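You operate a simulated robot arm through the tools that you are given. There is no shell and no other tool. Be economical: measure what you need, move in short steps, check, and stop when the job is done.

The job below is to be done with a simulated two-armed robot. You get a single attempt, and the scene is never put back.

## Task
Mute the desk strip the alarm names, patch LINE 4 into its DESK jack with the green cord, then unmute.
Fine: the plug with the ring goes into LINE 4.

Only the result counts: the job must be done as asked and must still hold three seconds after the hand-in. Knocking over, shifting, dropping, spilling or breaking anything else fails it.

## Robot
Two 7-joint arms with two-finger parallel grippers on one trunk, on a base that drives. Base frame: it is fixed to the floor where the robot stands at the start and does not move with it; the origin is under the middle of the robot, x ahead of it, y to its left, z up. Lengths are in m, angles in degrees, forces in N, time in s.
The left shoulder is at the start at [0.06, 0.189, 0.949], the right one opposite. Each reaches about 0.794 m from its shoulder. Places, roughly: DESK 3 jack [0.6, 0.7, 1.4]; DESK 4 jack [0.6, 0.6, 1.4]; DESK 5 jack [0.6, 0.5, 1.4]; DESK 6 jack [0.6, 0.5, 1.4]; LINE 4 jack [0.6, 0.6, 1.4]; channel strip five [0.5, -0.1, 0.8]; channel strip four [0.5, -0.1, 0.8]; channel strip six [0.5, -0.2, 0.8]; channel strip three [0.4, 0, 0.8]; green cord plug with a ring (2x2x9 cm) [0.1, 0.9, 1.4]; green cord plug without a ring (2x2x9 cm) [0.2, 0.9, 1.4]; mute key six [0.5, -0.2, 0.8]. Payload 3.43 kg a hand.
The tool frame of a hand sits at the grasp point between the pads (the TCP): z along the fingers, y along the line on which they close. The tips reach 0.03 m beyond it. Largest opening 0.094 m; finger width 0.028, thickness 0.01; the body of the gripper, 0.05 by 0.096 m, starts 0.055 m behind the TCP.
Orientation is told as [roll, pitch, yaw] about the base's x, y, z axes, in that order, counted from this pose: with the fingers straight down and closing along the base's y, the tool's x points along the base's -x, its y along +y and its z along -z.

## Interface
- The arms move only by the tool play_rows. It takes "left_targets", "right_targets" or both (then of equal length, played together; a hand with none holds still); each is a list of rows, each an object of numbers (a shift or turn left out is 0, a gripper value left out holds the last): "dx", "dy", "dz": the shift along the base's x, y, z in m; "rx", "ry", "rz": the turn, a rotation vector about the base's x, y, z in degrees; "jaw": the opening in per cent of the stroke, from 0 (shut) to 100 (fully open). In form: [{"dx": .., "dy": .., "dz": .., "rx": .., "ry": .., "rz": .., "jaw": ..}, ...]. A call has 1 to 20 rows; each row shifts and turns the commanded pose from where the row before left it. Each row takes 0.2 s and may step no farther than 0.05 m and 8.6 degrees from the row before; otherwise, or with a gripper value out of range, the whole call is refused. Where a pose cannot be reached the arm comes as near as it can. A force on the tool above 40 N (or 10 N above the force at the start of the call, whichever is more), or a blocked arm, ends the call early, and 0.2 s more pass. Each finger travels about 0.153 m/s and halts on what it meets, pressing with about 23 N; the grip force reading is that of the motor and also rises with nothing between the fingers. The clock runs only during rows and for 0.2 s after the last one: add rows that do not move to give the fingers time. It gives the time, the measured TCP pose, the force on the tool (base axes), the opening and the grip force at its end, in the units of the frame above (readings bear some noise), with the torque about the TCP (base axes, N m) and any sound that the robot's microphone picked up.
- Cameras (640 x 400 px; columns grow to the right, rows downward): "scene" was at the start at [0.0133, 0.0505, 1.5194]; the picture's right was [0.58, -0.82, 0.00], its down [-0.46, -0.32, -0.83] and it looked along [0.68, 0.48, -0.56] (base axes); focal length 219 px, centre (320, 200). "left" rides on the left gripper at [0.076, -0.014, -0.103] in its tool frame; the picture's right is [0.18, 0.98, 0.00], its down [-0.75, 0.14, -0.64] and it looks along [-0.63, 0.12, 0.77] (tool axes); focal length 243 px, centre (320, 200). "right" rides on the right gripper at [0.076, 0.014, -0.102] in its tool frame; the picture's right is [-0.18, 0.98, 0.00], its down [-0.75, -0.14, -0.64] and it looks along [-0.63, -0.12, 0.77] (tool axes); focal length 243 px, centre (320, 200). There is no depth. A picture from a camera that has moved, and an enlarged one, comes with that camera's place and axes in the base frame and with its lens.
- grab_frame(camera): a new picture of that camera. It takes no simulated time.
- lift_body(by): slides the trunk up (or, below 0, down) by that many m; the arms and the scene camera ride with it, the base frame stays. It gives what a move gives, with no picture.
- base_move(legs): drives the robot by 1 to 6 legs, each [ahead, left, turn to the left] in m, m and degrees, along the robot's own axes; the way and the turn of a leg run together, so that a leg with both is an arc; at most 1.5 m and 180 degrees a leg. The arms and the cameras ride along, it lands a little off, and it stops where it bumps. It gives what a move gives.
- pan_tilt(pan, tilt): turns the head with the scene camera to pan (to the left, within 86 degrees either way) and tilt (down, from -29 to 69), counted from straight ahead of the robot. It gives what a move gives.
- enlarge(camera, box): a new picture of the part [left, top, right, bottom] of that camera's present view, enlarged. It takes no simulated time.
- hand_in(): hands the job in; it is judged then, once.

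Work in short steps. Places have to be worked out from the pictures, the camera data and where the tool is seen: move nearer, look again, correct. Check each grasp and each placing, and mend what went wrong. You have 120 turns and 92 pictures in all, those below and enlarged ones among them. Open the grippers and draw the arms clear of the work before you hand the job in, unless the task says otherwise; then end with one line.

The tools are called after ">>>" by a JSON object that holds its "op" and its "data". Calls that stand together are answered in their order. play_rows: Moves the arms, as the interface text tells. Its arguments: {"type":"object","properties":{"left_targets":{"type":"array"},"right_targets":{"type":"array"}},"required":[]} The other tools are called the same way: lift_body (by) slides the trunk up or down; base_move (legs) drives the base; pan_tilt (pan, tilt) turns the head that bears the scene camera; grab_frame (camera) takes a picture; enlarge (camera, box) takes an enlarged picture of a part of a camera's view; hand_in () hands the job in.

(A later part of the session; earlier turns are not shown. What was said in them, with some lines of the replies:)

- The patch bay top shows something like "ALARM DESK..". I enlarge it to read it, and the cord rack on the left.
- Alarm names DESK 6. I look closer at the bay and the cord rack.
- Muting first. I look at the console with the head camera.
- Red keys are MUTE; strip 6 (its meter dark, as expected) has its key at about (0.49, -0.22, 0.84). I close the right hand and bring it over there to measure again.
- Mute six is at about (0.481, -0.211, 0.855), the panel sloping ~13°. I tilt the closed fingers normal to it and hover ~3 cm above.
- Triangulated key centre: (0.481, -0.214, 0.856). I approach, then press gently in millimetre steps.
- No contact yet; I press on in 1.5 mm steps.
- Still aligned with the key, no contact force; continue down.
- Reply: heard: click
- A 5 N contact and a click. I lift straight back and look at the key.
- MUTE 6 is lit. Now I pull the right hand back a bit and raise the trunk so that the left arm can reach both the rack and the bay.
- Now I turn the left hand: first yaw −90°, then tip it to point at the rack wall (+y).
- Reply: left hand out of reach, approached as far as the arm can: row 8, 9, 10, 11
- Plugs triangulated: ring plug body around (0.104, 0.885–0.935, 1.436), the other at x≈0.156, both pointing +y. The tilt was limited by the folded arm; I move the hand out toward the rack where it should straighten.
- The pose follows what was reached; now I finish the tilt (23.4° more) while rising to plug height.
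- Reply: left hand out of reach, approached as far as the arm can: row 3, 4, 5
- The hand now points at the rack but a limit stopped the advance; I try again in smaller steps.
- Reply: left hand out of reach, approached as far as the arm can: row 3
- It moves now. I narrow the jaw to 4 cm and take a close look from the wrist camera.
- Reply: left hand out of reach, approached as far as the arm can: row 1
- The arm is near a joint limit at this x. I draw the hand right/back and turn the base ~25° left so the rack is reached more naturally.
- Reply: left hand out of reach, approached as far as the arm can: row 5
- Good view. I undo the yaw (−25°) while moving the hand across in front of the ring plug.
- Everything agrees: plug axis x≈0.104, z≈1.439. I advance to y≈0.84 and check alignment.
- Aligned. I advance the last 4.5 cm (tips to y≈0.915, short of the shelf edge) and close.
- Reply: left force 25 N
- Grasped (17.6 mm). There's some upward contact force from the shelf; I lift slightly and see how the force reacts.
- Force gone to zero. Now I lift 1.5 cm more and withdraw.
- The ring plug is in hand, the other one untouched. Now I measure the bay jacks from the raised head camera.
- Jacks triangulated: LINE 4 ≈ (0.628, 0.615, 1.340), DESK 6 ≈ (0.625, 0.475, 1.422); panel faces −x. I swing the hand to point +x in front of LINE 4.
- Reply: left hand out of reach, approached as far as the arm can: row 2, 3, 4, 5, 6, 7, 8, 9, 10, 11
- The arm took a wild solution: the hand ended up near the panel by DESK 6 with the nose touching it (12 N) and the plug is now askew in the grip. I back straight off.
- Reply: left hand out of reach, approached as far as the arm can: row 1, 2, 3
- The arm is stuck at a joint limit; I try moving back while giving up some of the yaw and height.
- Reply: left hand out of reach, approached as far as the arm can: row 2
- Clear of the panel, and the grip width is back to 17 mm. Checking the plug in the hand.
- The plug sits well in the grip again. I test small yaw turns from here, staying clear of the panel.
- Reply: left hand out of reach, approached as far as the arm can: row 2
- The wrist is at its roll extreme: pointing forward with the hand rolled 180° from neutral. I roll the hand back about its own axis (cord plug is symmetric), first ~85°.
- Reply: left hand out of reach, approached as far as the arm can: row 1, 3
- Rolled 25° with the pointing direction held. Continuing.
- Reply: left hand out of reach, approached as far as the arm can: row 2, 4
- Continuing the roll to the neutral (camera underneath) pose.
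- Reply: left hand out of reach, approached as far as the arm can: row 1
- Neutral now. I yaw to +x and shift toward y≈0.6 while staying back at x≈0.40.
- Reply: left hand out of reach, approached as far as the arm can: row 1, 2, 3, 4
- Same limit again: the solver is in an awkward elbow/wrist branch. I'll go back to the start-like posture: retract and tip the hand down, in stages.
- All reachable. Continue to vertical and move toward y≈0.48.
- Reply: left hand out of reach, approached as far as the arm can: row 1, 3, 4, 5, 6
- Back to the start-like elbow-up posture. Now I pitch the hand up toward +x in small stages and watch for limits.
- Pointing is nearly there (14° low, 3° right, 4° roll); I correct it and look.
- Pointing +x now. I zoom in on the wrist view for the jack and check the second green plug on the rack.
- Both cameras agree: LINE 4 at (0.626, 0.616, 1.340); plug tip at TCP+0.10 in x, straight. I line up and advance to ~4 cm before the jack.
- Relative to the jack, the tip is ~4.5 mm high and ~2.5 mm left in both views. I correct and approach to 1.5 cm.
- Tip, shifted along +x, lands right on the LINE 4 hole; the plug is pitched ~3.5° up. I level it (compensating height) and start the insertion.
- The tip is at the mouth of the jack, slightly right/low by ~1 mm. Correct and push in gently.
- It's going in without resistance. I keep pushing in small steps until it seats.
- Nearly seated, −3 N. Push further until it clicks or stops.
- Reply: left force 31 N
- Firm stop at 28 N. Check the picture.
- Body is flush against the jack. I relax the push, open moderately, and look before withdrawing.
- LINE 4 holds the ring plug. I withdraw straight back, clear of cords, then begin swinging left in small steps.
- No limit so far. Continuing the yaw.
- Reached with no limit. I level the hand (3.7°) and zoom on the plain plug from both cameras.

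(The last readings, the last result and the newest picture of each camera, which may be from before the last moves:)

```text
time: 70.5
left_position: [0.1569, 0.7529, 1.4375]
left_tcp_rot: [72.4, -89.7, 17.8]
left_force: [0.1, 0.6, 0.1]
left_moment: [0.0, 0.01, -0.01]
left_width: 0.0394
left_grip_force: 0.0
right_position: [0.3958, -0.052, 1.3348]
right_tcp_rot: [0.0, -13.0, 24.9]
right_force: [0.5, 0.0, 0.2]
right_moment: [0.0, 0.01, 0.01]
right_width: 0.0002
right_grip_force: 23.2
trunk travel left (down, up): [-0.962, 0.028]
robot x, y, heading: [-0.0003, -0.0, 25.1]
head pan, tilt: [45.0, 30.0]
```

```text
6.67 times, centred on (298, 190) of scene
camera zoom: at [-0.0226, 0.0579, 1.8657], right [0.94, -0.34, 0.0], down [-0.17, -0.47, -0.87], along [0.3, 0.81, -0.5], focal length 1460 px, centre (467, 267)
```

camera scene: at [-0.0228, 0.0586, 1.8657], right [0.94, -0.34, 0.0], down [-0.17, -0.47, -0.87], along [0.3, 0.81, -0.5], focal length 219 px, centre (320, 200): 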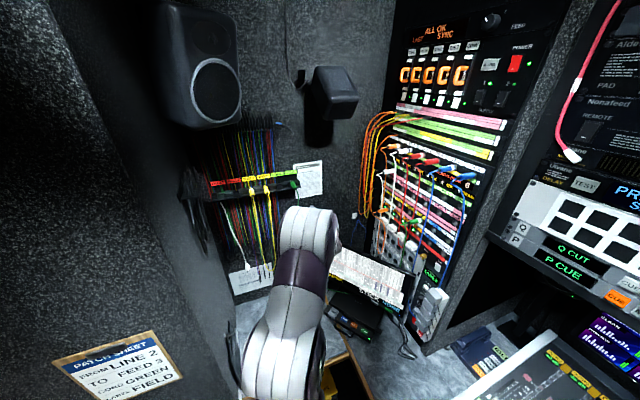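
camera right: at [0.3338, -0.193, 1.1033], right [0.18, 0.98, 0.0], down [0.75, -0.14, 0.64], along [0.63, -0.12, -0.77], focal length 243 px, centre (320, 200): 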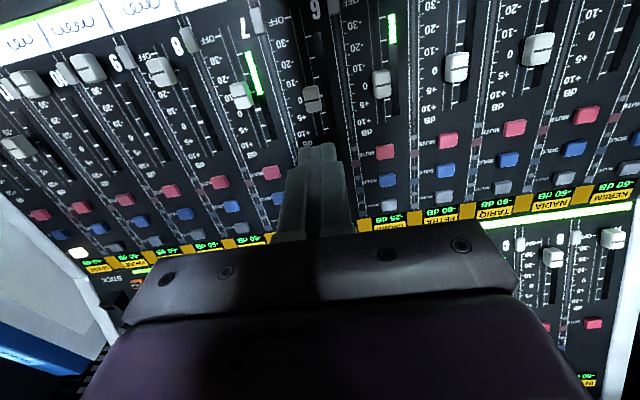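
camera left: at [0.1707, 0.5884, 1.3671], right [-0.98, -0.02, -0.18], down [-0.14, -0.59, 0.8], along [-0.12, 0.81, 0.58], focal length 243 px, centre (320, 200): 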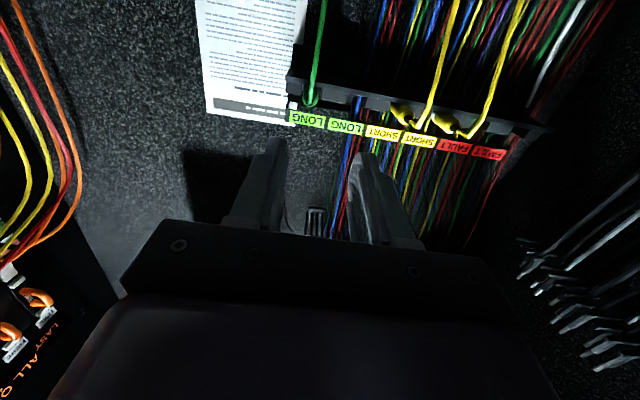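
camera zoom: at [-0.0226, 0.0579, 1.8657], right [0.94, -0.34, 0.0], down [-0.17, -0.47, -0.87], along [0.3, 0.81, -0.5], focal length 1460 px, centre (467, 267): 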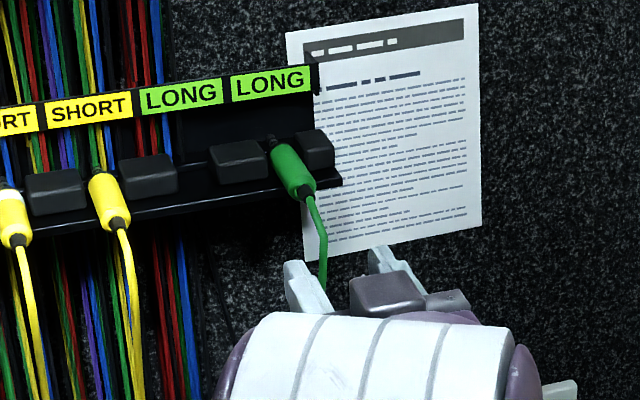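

Plain plug at x≈0.165, z≈1.443. I align (z 1.446 to stay off the shelf) and advance to y≈0.85 to check.

>>> {"op": "play_rows", "data": {"left_targets": [{"dx": 0.008, "dz": 0.008}, {"dy": 0.03}, {"dy": 0.03}, {"dy": 0.03}, {}, {}]}}

>>> {"op": "grab_frame", "data": {"camera": "left"}}

>>> {"op": "enlarge", "data": {"camera": "scene", "box": [258, 160, 338, 210]}}

```text
time: 71.9
left_position: [0.1653, 0.8441, 1.4452]
left_tcp_rot: [68.5, -89.8, 21.5]
left_force: [0.6, 0.3, 1.3]
left_moment: [-0.01, -0.01, 0.03]
left_width: 0.0394
left_grip_force: 0.1
right_position: [0.3962, -0.0529, 1.3357]
right_tcp_rot: [0.0, -13.0, 25.0]
right_force: [-0.5, 0.2, -0.1]
right_moment: [-0.01, -0.01, 0.03]
right_width: 0.0
right_grip_force: 22.7
trunk travel left (down, up): [-0.962, 0.028]
robot x, y, heading: [0.0001, 0.0015, 24.9]
head pan, tilt: [45.0, 30.0]
```

```text
29 pictures are left
camera left: at [0.1794, 0.7426, 1.3698], right [-0.98, 0.0, -0.18], down [-0.14, -0.64, 0.76], along [-0.12, 0.77, 0.63], focal length 243 px, centre (320, 200)
```

left: 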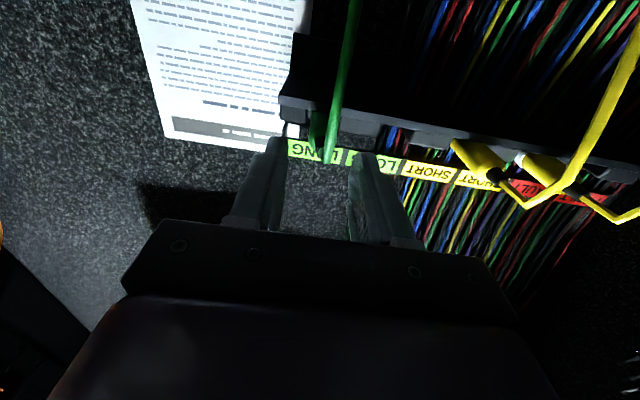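

```text
8.00 times, centred on (298, 185) of scene
camera zoom: at [-0.0228, 0.0585, 1.8657], right [0.94, -0.34, 0.0], down [-0.17, -0.47, -0.87], along [0.3, 0.81, -0.5], focal length 1752 px, centre (496, 320)
```

zoom: 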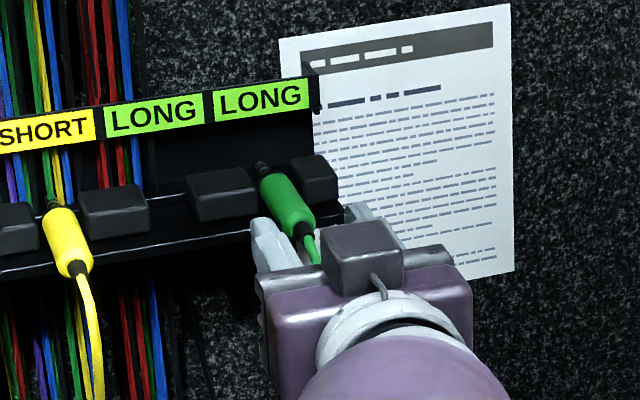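

The plug is between the fingers. Advance 4 cm and close.

>>> {"op": "play_rows", "data": {"left_targets": [{"dx": -0.002, "dy": 0.022}, {"dy": 0.02}, {}, {"jaw": 0}, {}, {}, {}]}}

>>> {"op": "enlarge", "data": {"camera": "scene", "box": [258, 160, 338, 210]}}

```text
time: 73.5
left_position: [0.1638, 0.8865, 1.4448]
left_tcp_rot: [63.5, -89.7, 26.6]
left_force: [0.9, -0.8, 0.3]
left_moment: [-0.03, 0.0, -0.02]
left_width: 0.019
left_grip_force: 23.3
right_position: [0.3958, -0.052, 1.3351]
right_tcp_rot: [0.1, -13.1, 24.9]
right_force: [0.0, 0.7, 0.5]
right_moment: [-0.03, 0.0, -0.03]
right_width: 0.0
right_grip_force: 22.9
trunk travel left (down, up): [-0.962, 0.028]
robot x, y, heading: [-0.0003, -0.0015, 24.9]
head pan, tilt: [45.0, 30.0]
```

```text
8.00 times, centred on (298, 185) of scene
camera zoom: at [-0.0222, 0.0591, 1.8657], right [0.94, -0.34, 0.0], down [-0.17, -0.47, -0.87], along [0.3, 0.81, -0.5], focal length 1752 px, centre (496, 320)
```

zoom: 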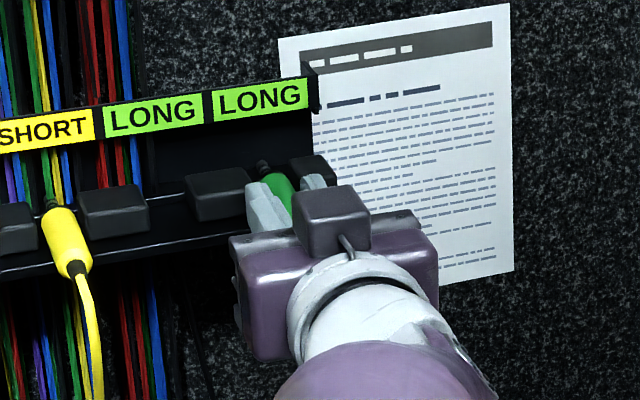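

Grasped cleanly (19 mm). Lift and withdraw as before.

>>> {"op": "play_rows", "data": {"left_targets": [{"dz": 0.006}, {"dz": 0.008}, {"dz": 0.008}, {"dy": -0.02}, {"dy": -0.04}, {"dy": -0.04}, {"dy": -0.04}, {"dy": -0.04}, {}]}}

>>> {"op": "enlarge", "data": {"camera": "scene", "box": [200, 150, 360, 250]}}

```text
time: 75.5
left_position: [0.1644, 0.7082, 1.4677]
left_tcp_rot: [54.7, -89.6, 35.4]
left_force: [-0.4, 1.3, -0.9]
left_moment: [-0.03, -0.03, -0.02]
left_width: 0.0188
left_grip_force: 23.3
right_position: [0.3968, -0.0517, 1.3358]
right_tcp_rot: [0.0, -13.0, 25.1]
right_force: [-1.0, 0.2, 0.0]
right_moment: [-0.03, -0.02, 0.0]
right_width: 0.0002
right_grip_force: 23.1
trunk travel left (down, up): [-0.962, 0.028]
robot x, y, heading: [-0.0014, 0.0004, 25.1]
head pan, tilt: [45.0, 30.0]
```

```text
4.00 times, centred on (280, 200) of scene
camera zoom: at [-0.0225, 0.0599, 1.8656], right [0.94, -0.34, 0.0], down [-0.17, -0.47, -0.87], along [0.3, 0.81, -0.5], focal length 876 px, centre (480, 200)
```

zoom: 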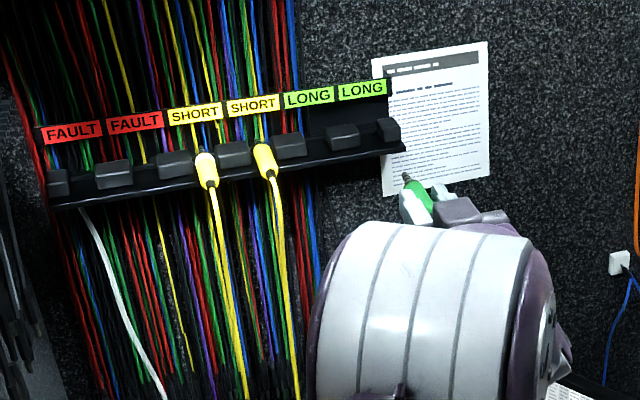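

Plug free. I reverse the yaw swing in two stages, back to pointing +x.

>>> {"op": "play_rows", "data": {"left_targets": [{"rz": -8.2, "dx": 0.015, "dy": -0.02}, {"rz": -8.2, "dx": 0.015, "dy": -0.02}, {"rz": -8.2, "dx": 0.015, "dy": -0.02}, {"rz": -8.2, "dx": 0.015, "dy": -0.02}, {"rz": -8.2, "dx": 0.015, "dy": -0.015}, {}]}}

>>> {"op": "play_rows", "data": {"left_targets": [{"rz": -8.2, "dx": 0.01, "dz": -0.01}, {"rz": -8.2, "dx": 0.01, "dz": -0.01}, {"rz": -8.2, "dx": 0.01, "dz": -0.01}, {"rz": -8.2, "dx": 0.01, "dz": -0.01}, {"rz": -8.2, "dx": 0.01, "dz": -0.008}, {"rz": -8.0}, {}]}}

```text
time: 76.9
left_position: [0.2384, 0.6122, 1.467]
left_tcp_rot: [47.3, -89.7, 1.8]
left_force: [0.5, -0.6, 0.0]
left_moment: [0.03, -0.01, -0.03]
left_width: 0.0188
left_grip_force: 22.8
right_position: [0.3955, -0.0508, 1.3364]
right_tcp_rot: [0.0, -13.0, 25.0]
right_force: [-0.2, 0.1, 0.5]
right_moment: [0.0, 0.0, 0.0]
right_width: 0.0
right_grip_force: 22.7
trunk travel left (down, up): [-0.962, 0.028]
robot x, y, heading: [-0.0014, -0.0002, 25.1]
head pan, tilt: [45.0, 30.0]
```

```text
time: 78.5
left_position: [0.2887, 0.6121, 1.4185]
left_tcp_rot: [60.9, -89.7, -60.9]
left_force: [-0.5, -0.3, -1.1]
left_moment: [-0.01, 0.01, 0.02]
left_width: 0.0184
left_grip_force: 23.3
right_position: [0.3962, -0.0521, 1.335]
right_tcp_rot: [0.0, -13.0, 25.1]
right_force: [0.2, 0.6, -0.4]
right_moment: [0.02, 0.04, 0.01]
right_width: 0.0
right_grip_force: 22.8
trunk travel left (down, up): [-0.962, 0.028]
robot x, y, heading: [0.0008, 0.0015, 25.0]
head pan, tilt: [45.0, 30.0]
```

Pointing +x again. Shift across to DESK 6's y while staying back, then look.

>>> {"op": "play_rows", "data": {"left_targets": [{"dy": -0.034, "dx": 0.01}, {"dy": -0.034, "dx": 0.01}, {"dy": -0.034, "dx": 0.01}, {"dy": -0.032, "dx": 0.01}, {"dx": 0.02}, {}]}}

>>> {"op": "grab_frame", "data": {"camera": "left"}}

>>> {"op": "enlarge", "data": {"camera": "scene", "box": [350, 150, 478, 230]}}

```text
time: 79.9
left_position: [0.3478, 0.4799, 1.4192]
left_tcp_rot: [57.2, -89.7, -57.0]
left_force: [-0.9, 0.4, -0.9]
left_moment: [-0.01, 0.02, -0.01]
left_width: 0.018
left_grip_force: 23.0
right_position: [0.3963, -0.0511, 1.336]
right_tcp_rot: [0.0, -13.1, 25.1]
right_force: [0.8, -0.3, 0.0]
right_moment: [-0.03, 0.02, 0.02]
right_width: 0.0
right_grip_force: 23.3
trunk travel left (down, up): [-0.962, 0.028]
robot x, y, heading: [0.0003, -0.0002, 25.3]
head pan, tilt: [45.0, 30.0]
```

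```text
25 pictures are left
camera left: at [0.2444, 0.4668, 1.3444], right [0.0, 0.98, -0.18], down [-0.64, 0.14, 0.76], along [0.77, 0.12, 0.63], focal length 243 px, centre (320, 200)
```

left: 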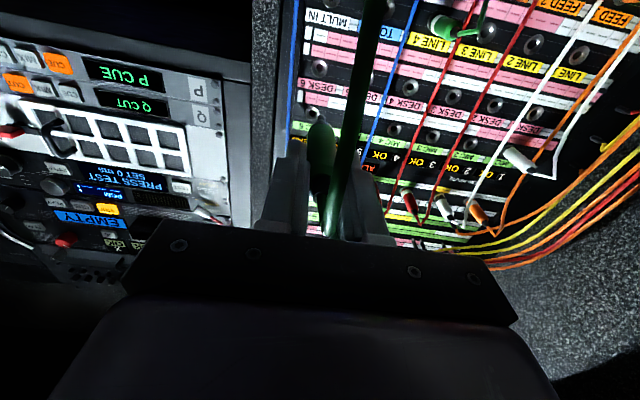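

```text
5.00 times, centred on (414, 190) of scene
camera zoom: at [-0.0227, 0.06, 1.8656], right [0.94, -0.34, 0.0], down [-0.17, -0.47, -0.87], along [0.3, 0.81, -0.5], focal length 1095 px, centre (-150, 250)
```

zoom: 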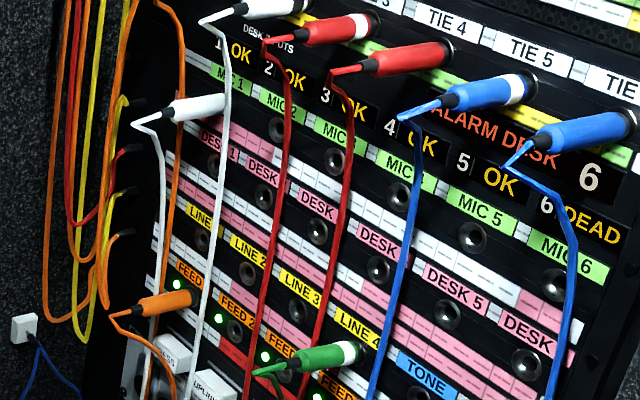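

The plug looks slightly skewed in the grip. I zoom both cameras on the plug and DESK 6.

>>> {"op": "enlarge", "data": {"camera": "left", "box": [240, 50, 400, 150]}}

>>> {"op": "enlarge", "data": {"camera": "scene", "box": [375, 205, 471, 265]}}

```text
4.00 times, centred on (320, 100) of left
camera zoom: at [0.2444, 0.4668, 1.3444], right [0.0, 0.98, -0.18], down [-0.64, 0.14, 0.76], along [0.77, 0.12, 0.63], focal length 970 px, centre (320, 600)
```

zoom: 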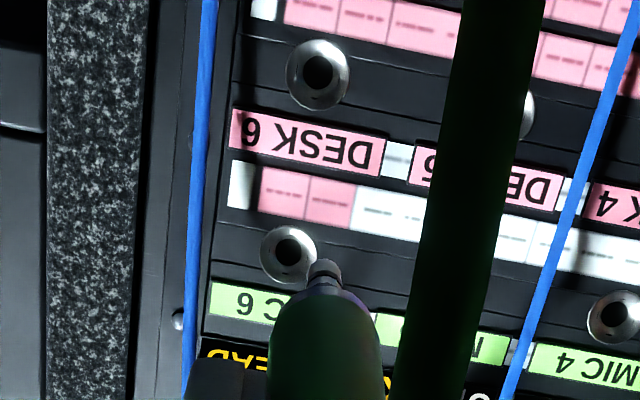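

```text
6.67 times, centred on (423, 235) of scene
camera zoom: at [-0.0227, 0.06, 1.8656], right [0.94, -0.34, 0.0], down [-0.17, -0.47, -0.87], along [0.3, 0.81, -0.5], focal length 1460 px, centre (-367, -33)
```

zoom: 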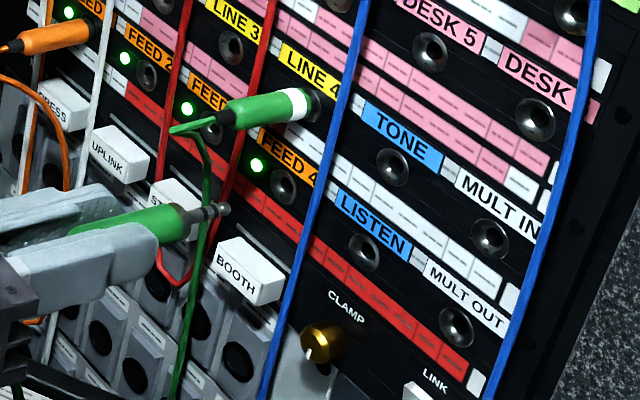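

Tip ≈(0.437, 0.482, 1.416), DESK 6 ≈(0.626, 0.481, 1.419), plug straight. I raise 3 mm and approach.

>>> {"op": "play_rows", "data": {"left_targets": [{"dz": 0.003, "dy": -0.001, "dx": 0.02}, {"dx": 0.04}, {"dx": 0.04}, {"dx": 0.03}, {"dx": 0.02}, {}, {}]}}

>>> {"op": "enlarge", "data": {"camera": "left", "box": [256, 60, 384, 140]}}

>>> {"op": "enlarge", "data": {"camera": "scene", "box": [420, 190, 484, 230]}}

```text
time: 81.5
left_position: [0.4961, 0.4779, 1.4217]
left_tcp_rot: [66.1, -89.8, -65.9]
left_force: [-0.5, 0.1, 0.3]
left_moment: [0.06, 0.01, 0.01]
left_width: 0.0183
left_grip_force: 23.2
right_position: [0.397, -0.0511, 1.3348]
right_tcp_rot: [0.0, -13.0, 25.0]
right_force: [0.2, 0.9, -0.6]
right_moment: [-0.01, 0.01, 0.01]
right_width: 0.0
right_grip_force: 23.2
trunk travel left (down, up): [-0.962, 0.028]
robot x, y, heading: [-0.0019, -0.0023, 24.9]
head pan, tilt: [45.0, 30.0]
```

```text
5.00 times, centred on (320, 100) of left
camera zoom: at [0.3929, 0.4648, 1.3458], right [0.0, 0.98, -0.18], down [-0.64, 0.14, 0.76], along [0.77, 0.12, 0.63], focal length 1213 px, centre (320, 700)
```

zoom: 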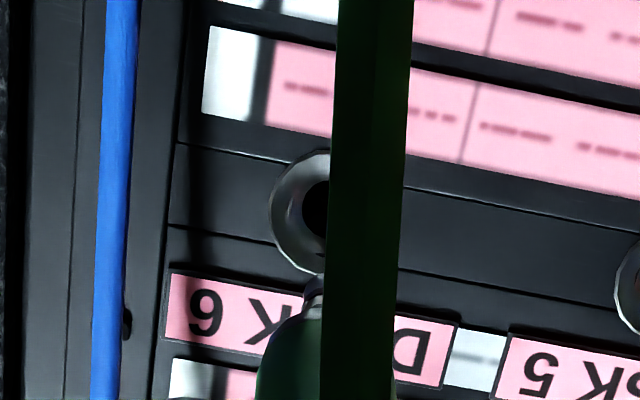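

```text
10.00 times, centred on (452, 210) of scene
camera zoom: at [-0.0228, 0.0589, 1.8657], right [0.94, -0.34, 0.0], down [-0.17, -0.47, -0.87], along [0.3, 0.81, -0.5], focal length 2190 px, centre (-1000, 100)
```

zoom: 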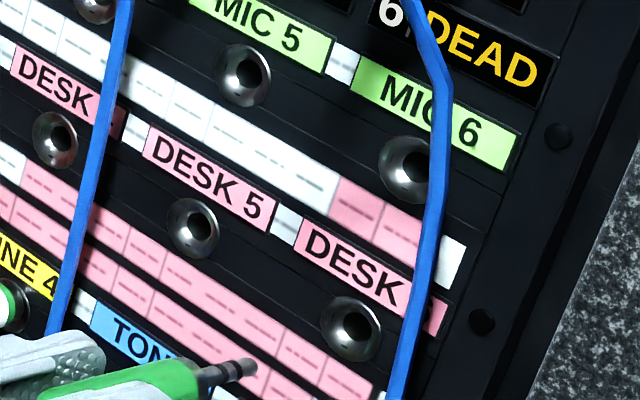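

The tip is ~4 mm low and ~4 mm right, with the plug pitched ~3.5° down. Rotating nose-up fixes the height; I shift left 4 mm and look again.

>>> {"op": "play_rows", "data": {"left_targets": [{"ry": -3.5, "dy": 0.004, "dz": -0.001}, {"dx": 0.01}, {"dx": 0.01}, {}, {}]}}

>>> {"op": "enlarge", "data": {"camera": "left", "box": [256, 60, 384, 140]}}

>>> {"op": "enlarge", "data": {"camera": "scene", "box": [426, 205, 474, 235]}}

```text
time: 82.7
left_position: [0.5166, 0.4808, 1.4228]
left_tcp_rot: [176.3, -86.5, -176.1]
left_force: [-0.3, -0.5, -0.4]
left_moment: [0.0, 0.01, 0.03]
left_width: 0.0182
left_grip_force: 23.2
right_position: [0.3953, -0.0526, 1.3358]
right_tcp_rot: [0.1, -13.0, 25.1]
right_force: [0.0, -0.6, -1.3]
right_moment: [-0.01, 0.01, 0.0]
right_width: 0.0
right_grip_force: 23.4
trunk travel left (down, up): [-0.962, 0.028]
robot x, y, heading: [0.0005, -0.0004, 25.1]
head pan, tilt: [45.0, 30.0]
```

```text
5.00 times, centred on (320, 100) of left
camera zoom: at [0.4189, 0.4674, 1.34], right [0.01, 0.98, -0.18], down [-0.69, 0.14, 0.71], along [0.73, 0.12, 0.68], focal length 1213 px, centre (320, 700)
```

zoom: 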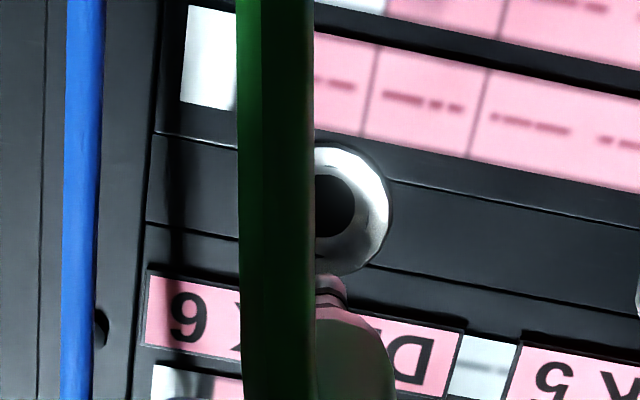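

```text
13.33 times, centred on (450, 220) of scene
camera zoom: at [-0.0227, 0.059, 1.8657], right [0.94, -0.34, 0.0], down [-0.17, -0.47, -0.87], along [0.3, 0.81, -0.5], focal length 2920 px, centre (-1413, -67)
```

zoom: 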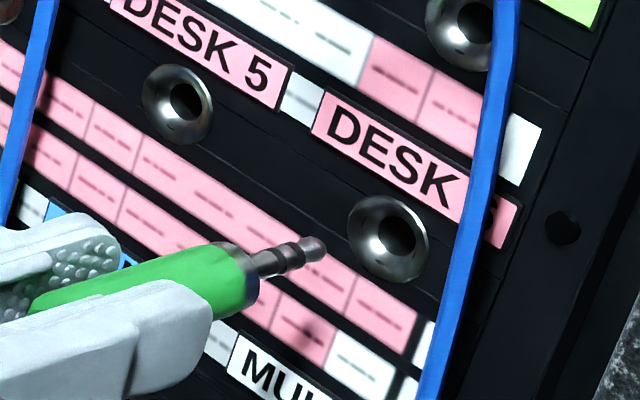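

Both views now line up on the DESK 6 hole. Insert gently.

>>> {"op": "play_rows", "data": {"left_targets": [{"dx": 0.008}, {"dx": 0.006}, {"dx": 0.006}, {"dx": 0.005}, {}]}}

>>> {"op": "enlarge", "data": {"camera": "scene", "box": [426, 205, 474, 235]}}

```text
time: 83.9
left_position: [0.5428, 0.4816, 1.4217]
left_tcp_rot: [176.5, -86.7, -176.3]
left_force: [-0.1, -0.4, -0.3]
left_moment: [-0.02, 0.0, 0.0]
left_width: 0.0177
left_grip_force: 22.8
right_position: [0.3963, -0.0519, 1.3352]
right_tcp_rot: [0.1, -13.0, 25.1]
right_force: [0.2, 0.3, -0.3]
right_moment: [-0.03, 0.03, 0.0]
right_width: 0.0
right_grip_force: 23.1
trunk travel left (down, up): [-0.962, 0.028]
robot x, y, heading: [-0.0026, 0.0005, 25.0]
head pan, tilt: [45.0, 30.0]
```

```text
13.33 times, centred on (450, 220) of scene
camera zoom: at [-0.0226, 0.059, 1.8657], right [0.94, -0.34, 0.0], down [-0.17, -0.47, -0.87], along [0.3, 0.81, -0.5], focal length 2920 px, centre (-1413, -67)
```

zoom: 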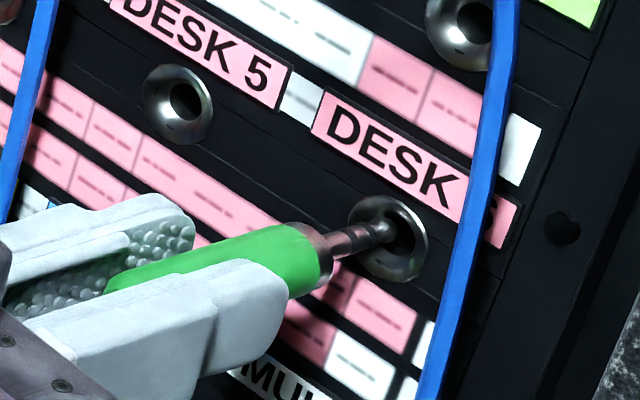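

The tip is in the hole, no force. Continue.

>>> {"op": "play_rows", "data": {"left_targets": [{"dx": 0.004}, {"dx": 0.004}, {"dx": 0.004}, {"dx": 0.004}, {}]}}

>>> {"op": "enlarge", "data": {"camera": "scene", "box": [426, 205, 474, 235]}}

```text
time: 85.1
left_position: [0.5561, 0.4806, 1.4201]
left_tcp_rot: [177.3, -86.6, -177.2]
left_force: [-4.2, 0.0, -4.4]
left_moment: [0.02, 0.31, 0.06]
left_width: 0.0183
left_grip_force: 22.8
right_position: [0.396, -0.0502, 1.3366]
right_tcp_rot: [0.1, -13.0, 25.2]
right_force: [0.2, 0.4, -0.3]
right_moment: [0.03, -0.03, 0.0]
right_width: 0.0
right_grip_force: 22.9
trunk travel left (down, up): [-0.962, 0.028]
robot x, y, heading: [-0.0012, 0.0013, 25.2]
head pan, tilt: [45.0, 30.0]
```

```text
13.33 times, centred on (450, 220) of scene
camera zoom: at [-0.0234, 0.0594, 1.8656], right [0.94, -0.34, 0.0], down [-0.17, -0.47, -0.87], along [0.3, 0.81, -0.5], focal length 2920 px, centre (-1413, -67)
```

zoom: 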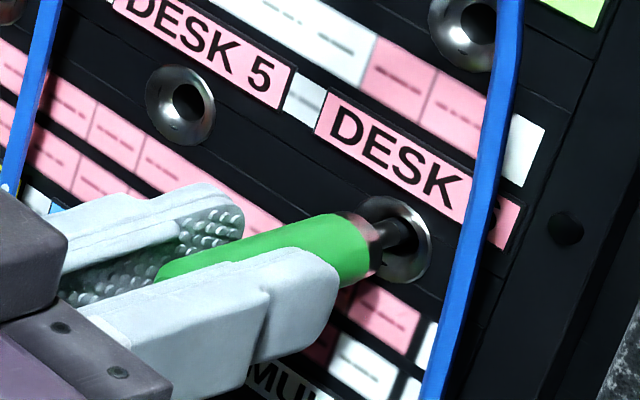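

It's in about a third, rubbing the upper edge (−4 N z). Lower 1.5 mm and continue.

>>> {"op": "play_rows", "data": {"left_targets": [{"dz": -0.0015}, {"dx": 0.004}, {"dx": 0.004}, {}]}}

```text
time: 86.1
left_position: [0.5661, 0.4816, 1.4215]
left_tcp_rot: [176.4, -86.4, -176.2]
left_force: [-0.1, 0.5, 0.5]
left_moment: [0.0, -0.03, 0.03]
left_width: 0.0181
left_grip_force: 23.2
right_position: [0.3969, -0.0513, 1.336]
right_tcp_rot: [0.0, -13.0, 25.0]
right_force: [-0.3, 0.2, 1.0]
right_moment: [0.03, 0.0, 0.0]
right_width: 0.0001
right_grip_force: 22.8
trunk travel left (down, up): [-0.962, 0.028]
robot x, y, heading: [-0.0025, 0.0028, 24.8]
head pan, tilt: [45.0, 30.0]
```

Free again; continue to the stop.

>>> {"op": "play_rows", "data": {"left_targets": [{"dx": 0.004}, {"dx": 0.004}, {"dx": 0.003}, {"dx": 0.003}, {}]}}

>>> {"op": "enlarge", "data": {"camera": "scene", "box": [426, 205, 474, 235]}}

```text
time: 87.3
left_position: [0.57, 0.4825, 1.4245]
left_tcp_rot: [177.4, -86.2, -177.1]
left_force: [-36.2, -3.0, -5.5]
left_moment: [0.01, 0.47, 0.22]
left_width: 0.0179
left_grip_force: 23.2
right_position: [0.3865, -0.051, 1.3385]
right_tcp_rot: [-0.2, -13.3, 25.2]
right_force: [0.5, 0.0, -0.3]
right_moment: [0.0, -0.02, 0.01]
right_width: 0.0
right_grip_force: 22.8
trunk travel left (down, up): [-0.962, 0.028]
robot x, y, heading: [0.0033, 0.0001, 25.2]
head pan, tilt: [45.0, 30.0]
```

```text
13.33 times, centred on (450, 220) of scene
camera zoom: at [-0.036, 0.0588, 1.8654], right [0.94, -0.34, 0.01], down [-0.16, -0.47, -0.87], along [0.3, 0.81, -0.5], focal length 2920 px, centre (-1413, -67)
```

zoom: 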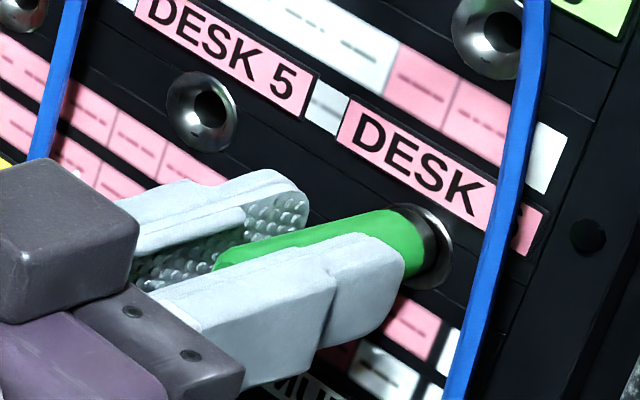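

Seated to a hard stop. Relax, open, retreat slightly and check.

>>> {"op": "play_rows", "data": {"left_targets": [{"dx": -0.006}, {"jaw": 42}, {}, {}, {"dx": -0.015}, {"dx": -0.03}, {}]}}

>>> {"op": "enlarge", "data": {"camera": "scene", "box": [394, 185, 474, 235]}}

```text
time: 88.9
left_position: [0.5309, 0.48, 1.42]
left_tcp_rot: [176.3, -86.6, -176.2]
left_force: [1.4, 0.2, 0.4]
left_moment: [-0.03, -0.03, -0.02]
left_width: 0.0395
left_grip_force: 0.1
right_position: [0.3968, -0.0529, 1.3345]
right_tcp_rot: [0.0, -12.9, 25.1]
right_force: [0.4, 0.7, -0.1]
right_moment: [-0.02, 0.02, -0.02]
right_width: 0.0
right_grip_force: 22.8
trunk travel left (down, up): [-0.962, 0.028]
robot x, y, heading: [-0.0035, -0.0012, 25.4]
head pan, tilt: [45.0, 30.0]
```

```text
8.00 times, centred on (434, 210) of scene
camera zoom: at [-0.022, 0.0591, 1.8657], right [0.94, -0.34, 0.0], down [-0.17, -0.47, -0.87], along [0.3, 0.81, -0.5], focal length 1752 px, centre (-592, 120)
```

zoom: 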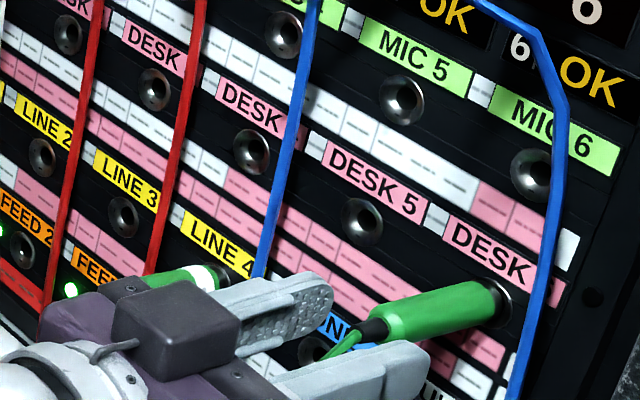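

The display now reads "6 OK". I withdraw the left hand well back, then turn the base straight and lower the trunk for the unmute.

>>> {"op": "play_rows", "data": {"left_targets": [{"dx": -0.04}, {"dx": -0.05}, {"dx": -0.05}, {"dx": -0.05}, {"dx": -0.05}, {"dx": -0.04, "dy": -0.02}, {"dx": -0.03, "dy": -0.02}, {}]}}

>>> {"op": "base_move", "data": {"legs": [[0, 0, -25]]}}

>>> {"op": "grab_frame", "data": {"camera": "scene"}}

```text
time: 90.7
left_position: [0.2217, 0.4403, 1.4201]
left_tcp_rot: [177.4, -86.6, -177.1]
left_force: [-0.9, -0.1, -0.2]
left_moment: [-0.01, 0.02, 0.02]
left_width: 0.0395
left_grip_force: 0.2
right_position: [0.3965, -0.0512, 1.3352]
right_tcp_rot: [-0.1, -13.0, 25.1]
right_force: [0.5, -0.4, 0.1]
right_moment: [0.0, 0.0, -0.01]
right_width: 0.0
right_grip_force: 23.1
trunk travel left (down, up): [-0.962, 0.028]
robot x, y, heading: [-0.002, 0.0027, 25.0]
head pan, tilt: [45.0, 30.0]
```

```text
time: 92.3
left_position: [0.384, 0.3102, 1.4207]
left_tcp_rot: [176.7, -86.6, 159.0]
left_force: [0.1, -0.4, 0.8]
left_moment: [0.04, 0.02, -0.03]
left_width: 0.0397
left_grip_force: 0.1
right_position: [0.3398, -0.2116, 1.3361]
right_tcp_rot: [0.0, -13.0, 0.4]
right_force: [0.9, 0.8, -0.7]
right_moment: [0.01, 0.02, 0.01]
right_width: 0.0
right_grip_force: 23.2
trunk travel left (down, up): [-0.962, 0.028]
robot x, y, heading: [0.0044, -0.0031, 0.6]
head pan, tilt: [45.0, 30.0]
```

```text
13 pictures are left
camera scene: at [0.004, 0.0637, 1.8657], right [0.71, -0.7, 0.0], down [-0.35, -0.36, -0.87], along [0.61, 0.62, -0.5], focal length 219 px, centre (320, 200)
```

scene: 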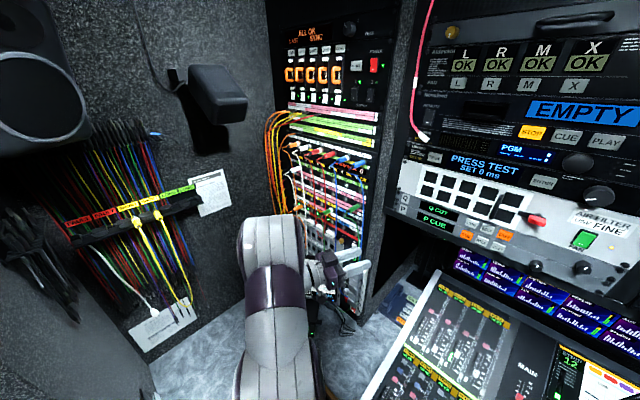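

Both plugs are in. I tuck the left hand back a little and lower the trunk.

>>> {"op": "play_rows", "data": {"left_targets": [{"dx": -0.04}, {"dx": -0.04}, {}]}}

>>> {"op": "lift_body", "data": {"by": -0.34}}

>>> {"op": "play_rows", "data": {"right_targets": [{"dx": 0.04}, {"dx": 0.04}, {"dx": 0.04, "dz": -0.02}, {"dz": -0.035}, {"dz": -0.013}, {}]}}

>>> {"op": "pan_tilt", "data": {"pan": -15, "tilt": 50}}

>>> {"op": "enlarge", "data": {"camera": "right", "box": [200, 50, 440, 200]}}

>>> {"op": "enlarge", "data": {"camera": "scene", "box": [295, 170, 375, 220]}}

```text
time: 93.2
left_position: [0.3058, 0.3089, 1.4189]
left_tcp_rot: [176.9, -86.6, 158.6]
left_force: [0.6, -0.7, -0.8]
left_moment: [-0.01, 0.02, -0.03]
left_width: 0.0394
left_grip_force: 0.0
right_position: [0.3402, -0.2118, 1.3355]
right_tcp_rot: [0.0, -12.8, 0.4]
right_force: [-0.4, 0.4, 0.1]
right_moment: [0.01, 0.03, 0.04]
right_width: 0.0002
right_grip_force: 23.0
trunk travel left (down, up): [-0.962, 0.028]
robot x, y, heading: [0.0006, 0.0008, 0.2]
head pan, tilt: [45.0, 30.0]
```

```text
time: 96.5
left_position: [0.3038, 0.3089, 1.0789]
left_tcp_rot: [176.5, -86.6, 159.1]
left_force: [-0.3, -0.6, 0.1]
left_moment: [0.03, -0.04, 0.02]
left_width: 0.0395
left_grip_force: 0.1
right_position: [0.3401, -0.2117, 0.9954]
right_tcp_rot: [0.0, -13.1, 0.6]
right_force: [0.2, -0.2, 0.5]
right_moment: [-0.02, 0.01, 0.03]
right_width: 0.0
right_grip_force: 23.5
trunk travel left (down, up): [-0.622, 0.368]
robot x, y, heading: [0.0002, 0.0041, 0.7]
head pan, tilt: [45.0, 30.0]
```

```text
time: 97.9
left_position: [0.3051, 0.309, 1.0791]
left_tcp_rot: [176.5, -86.6, 159.2]
left_force: [0.0, -0.1, -0.2]
left_moment: [-0.01, -0.01, -0.02]
left_width: 0.0395
left_grip_force: 0.0
right_position: [0.4593, -0.2122, 0.9282]
right_tcp_rot: [0.0, -13.0, 0.5]
right_force: [-0.6, -0.2, 0.5]
right_moment: [0.01, 0.0, -0.02]
right_width: 0.0
right_grip_force: 22.5
trunk travel left (down, up): [-0.622, 0.368]
robot x, y, heading: [-0.0002, -0.0019, 0.6]
head pan, tilt: [45.0, 30.0]
```

```text
time: 99.2
left_position: [0.3058, 0.3089, 1.0786]
left_tcp_rot: [176.6, -86.6, 159.0]
left_force: [-0.4, -0.6, 0.3]
left_moment: [-0.02, 0.0, 0.05]
left_width: 0.0397
left_grip_force: 0.1
right_position: [0.4595, -0.2107, 0.9295]
right_tcp_rot: [0.1, -13.1, 0.6]
right_force: [0.2, 0.4, 0.8]
right_moment: [-0.01, 0.02, 0.02]
right_width: 0.0
right_grip_force: 23.0
trunk travel left (down, up): [-0.622, 0.368]
robot x, y, heading: [-0.0005, -0.0024, 0.5]
head pan, tilt: [-15.0, 50.0]
```

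```text
2.67 times, centred on (320, 125) of right
camera zoom: at [0.3619, -0.1989, 1.0117], right [0.17, 0.98, 0.04], down [0.59, -0.14, 0.8], along [0.79, -0.11, -0.61], focal length 647 px, centre (320, 400)
```

zoom: 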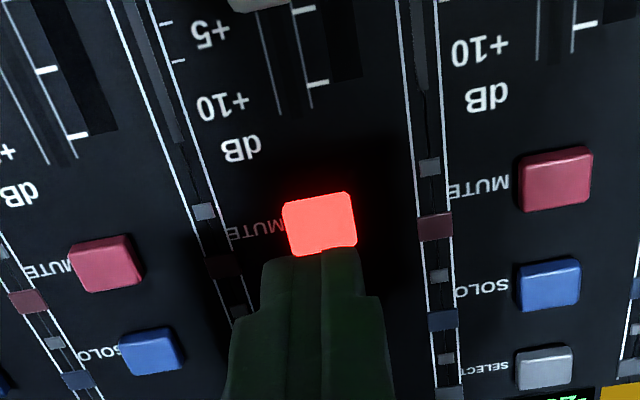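

```text
8.00 times, centred on (335, 195) of scene
camera zoom: at [0.0155, -0.0204, 1.4962], right [-0.25, -0.97, 0.0], down [-0.74, 0.19, -0.64], along [0.62, -0.16, -0.77], focal length 1752 px, centre (200, 240)
```

zoom: 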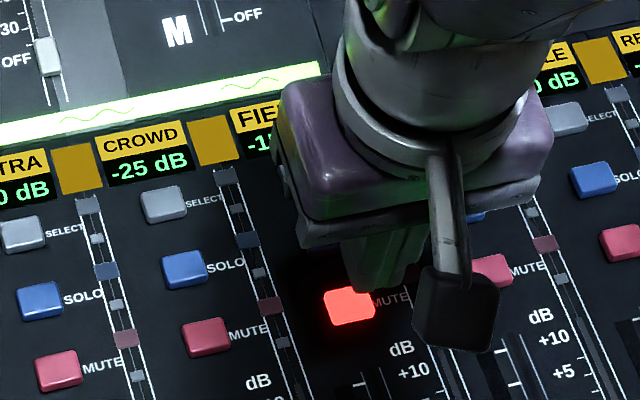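

Mute 6 still lit, signal (−15 dB) arriving. Press at the same spot as before.

>>> {"op": "play_rows", "data": {"right_targets": [{"dx": 0.008, "dy": -0.0025, "dz": -0.012}, {"dx": 0.004, "dz": -0.018}, {"dx": 0.002, "dz": -0.011}, {"dx": 0.0008, "dz": -0.004}, {"dx": 0.0005, "dz": -0.002}, {}]}}

```text
time: 100.6
left_position: [0.3058, 0.308, 1.0789]
left_tcp_rot: [176.5, -86.6, 159.1]
left_force: [-0.1, 0.3, 0.0]
left_moment: [0.01, 0.01, -0.03]
left_width: 0.0396
left_grip_force: 0.1
right_position: [0.4743, -0.2151, 0.882]
right_tcp_rot: [0.0, -13.0, 0.5]
right_force: [-0.4, 0.7, 0.1]
right_moment: [0.01, 0.01, 0.0]
right_width: 0.0001
right_grip_force: 23.4
trunk travel left (down, up): [-0.622, 0.368]
robot x, y, heading: [-0.0003, -0.0008, 0.5]
head pan, tilt: [-15.0, 50.0]
```

>>> {"op": "play_rows", "data": {"right_targets": [{"dx": 0.0003, "dz": -0.0015}, {"dx": 0.0003, "dz": -0.0015}, {"dx": 0.0003, "dz": -0.0015}, {}]}}

```text
time: 101.6
left_position: [0.3042, 0.3076, 1.0778]
left_tcp_rot: [176.4, -86.6, 159.2]
left_force: [-0.3, 1.2, -0.3]
left_moment: [-0.01, -0.01, 0.01]
left_width: 0.0395
left_grip_force: 0.0
right_position: [0.4752, -0.2134, 0.877]
right_tcp_rot: [0.1, -13.0, 0.5]
right_force: [-2.1, -1.4, 2.1]
right_moment: [-0.03, 0.01, 0.02]
right_width: 0.0001
right_grip_force: 23.0
trunk travel left (down, up): [-0.622, 0.368]
robot x, y, heading: [0.0012, -0.0, 0.2]
head pan, tilt: [-15.0, 50.0]
heard: click
```

Click. I lift off and check the key and the bay.

>>> {"op": "play_rows", "data": {"right_targets": [{"dx": -0.002, "dz": 0.01}, {"dx": -0.007, "dz": 0.03}, {"dz": 0.04}, {"dz": 0.04}, {"dx": -0.04}, {"dx": -0.04}, {"jaw": 50}, {}, {}]}}

>>> {"op": "enlarge", "data": {"camera": "scene", "box": [255, 160, 415, 260]}}

>>> {"op": "pan_tilt", "data": {"pan": 45, "tilt": 20}}

>>> {"op": "grab_frame", "data": {"camera": "scene"}}

```text
time: 103.6
left_position: [0.3049, 0.309, 1.0779]
left_tcp_rot: [176.8, -86.7, 159.0]
left_force: [-0.4, -0.3, -0.3]
left_moment: [-0.02, 0.01, 0.04]
left_width: 0.0397
left_grip_force: 0.1
right_position: [0.3881, -0.2147, 0.999]
right_tcp_rot: [0.1, -13.0, 0.5]
right_force: [0.1, -0.6, -0.3]
right_moment: [0.01, 0.01, 0.03]
right_width: 0.0468
right_grip_force: 0.1
trunk travel left (down, up): [-0.622, 0.368]
robot x, y, heading: [-0.0052, -0.0013, 0.5]
head pan, tilt: [-15.0, 50.0]
```

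```text
4.00 times, centred on (335, 210) of scene
camera zoom: at [0.0158, -0.0204, 1.4961], right [-0.25, -0.97, 0.0], down [-0.74, 0.19, -0.64], along [0.62, -0.16, -0.77], focal length 876 px, centre (260, 160)
```

zoom: 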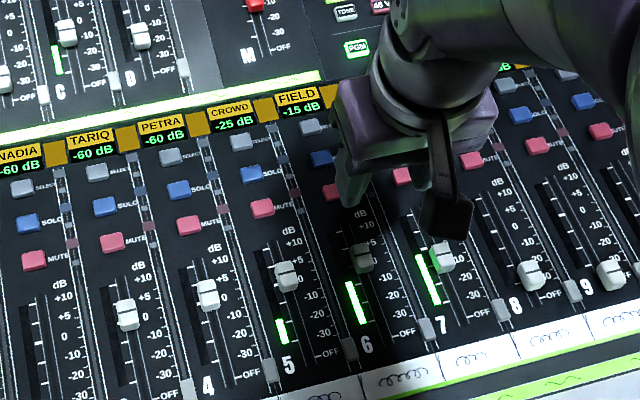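

```text
time: 104.9
left_position: [0.3049, 0.3088, 1.0784]
left_tcp_rot: [176.6, -86.6, 159.1]
left_force: [0.6, -0.1, 0.2]
left_moment: [0.0, 0.01, 0.04]
left_width: 0.0396
left_grip_force: 0.1
right_position: [0.3881, -0.2135, 0.9994]
right_tcp_rot: [0.0, -13.1, 0.5]
right_force: [-0.2, 0.5, -0.1]
right_moment: [0.01, 0.01, -0.01]
right_width: 0.0472
right_grip_force: 0.0
trunk travel left (down, up): [-0.622, 0.368]
robot x, y, heading: [0.0009, -0.0028, 0.6]
head pan, tilt: [45.0, 20.0]
```

```text
9 pictures are left
camera scene: at [0.0061, 0.0652, 1.5417], right [0.71, -0.7, 0.0], down [-0.24, -0.24, -0.94], along [0.66, 0.67, -0.34], focal length 219 px, centre (320, 200)
```

scene: 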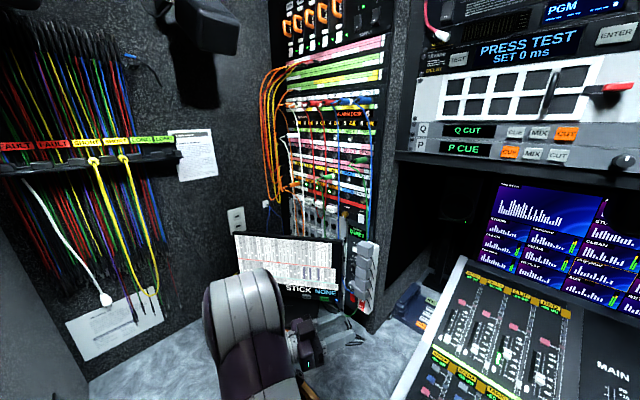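

Strip 6 is unmuted with its meter alive. A last zoom on the bay.

>>> {"op": "enlarge", "data": {"camera": "scene", "box": [270, 95, 398, 225]}}

```text
3.08 times, centred on (334, 160) of scene
camera zoom: at [0.0061, 0.0652, 1.5417], right [0.71, -0.7, 0.0], down [-0.24, -0.24, -0.94], along [0.66, 0.67, -0.34], focal length 674 px, centre (277, 323)
```

zoom: 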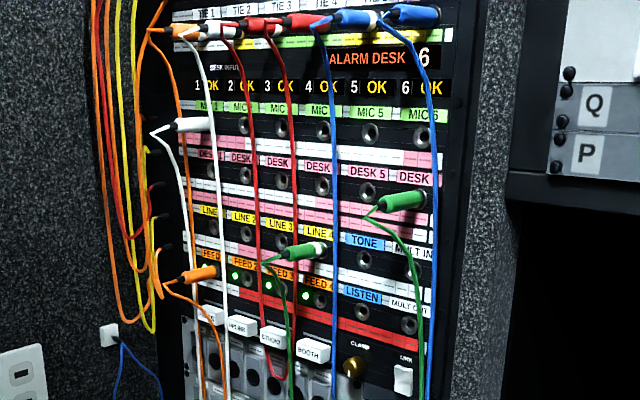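

Both green plugs are seated (ring in LINE 4, plain in DESK 6), "6 OK" shows, the key is unlit, and the hands are open and clear. Handing in.

>>> {"op": "hand_in", "data": {}}

```text
The job is handed in.
```

I muted strip 6, patched LINE 4 (ringed plug) to DESK 6 with the green cord, then unmuted it. The bay now reads "6 OK" and strip 6's meter is live, though the "ALARM DESK 6" sign was still displayed at hand-in.
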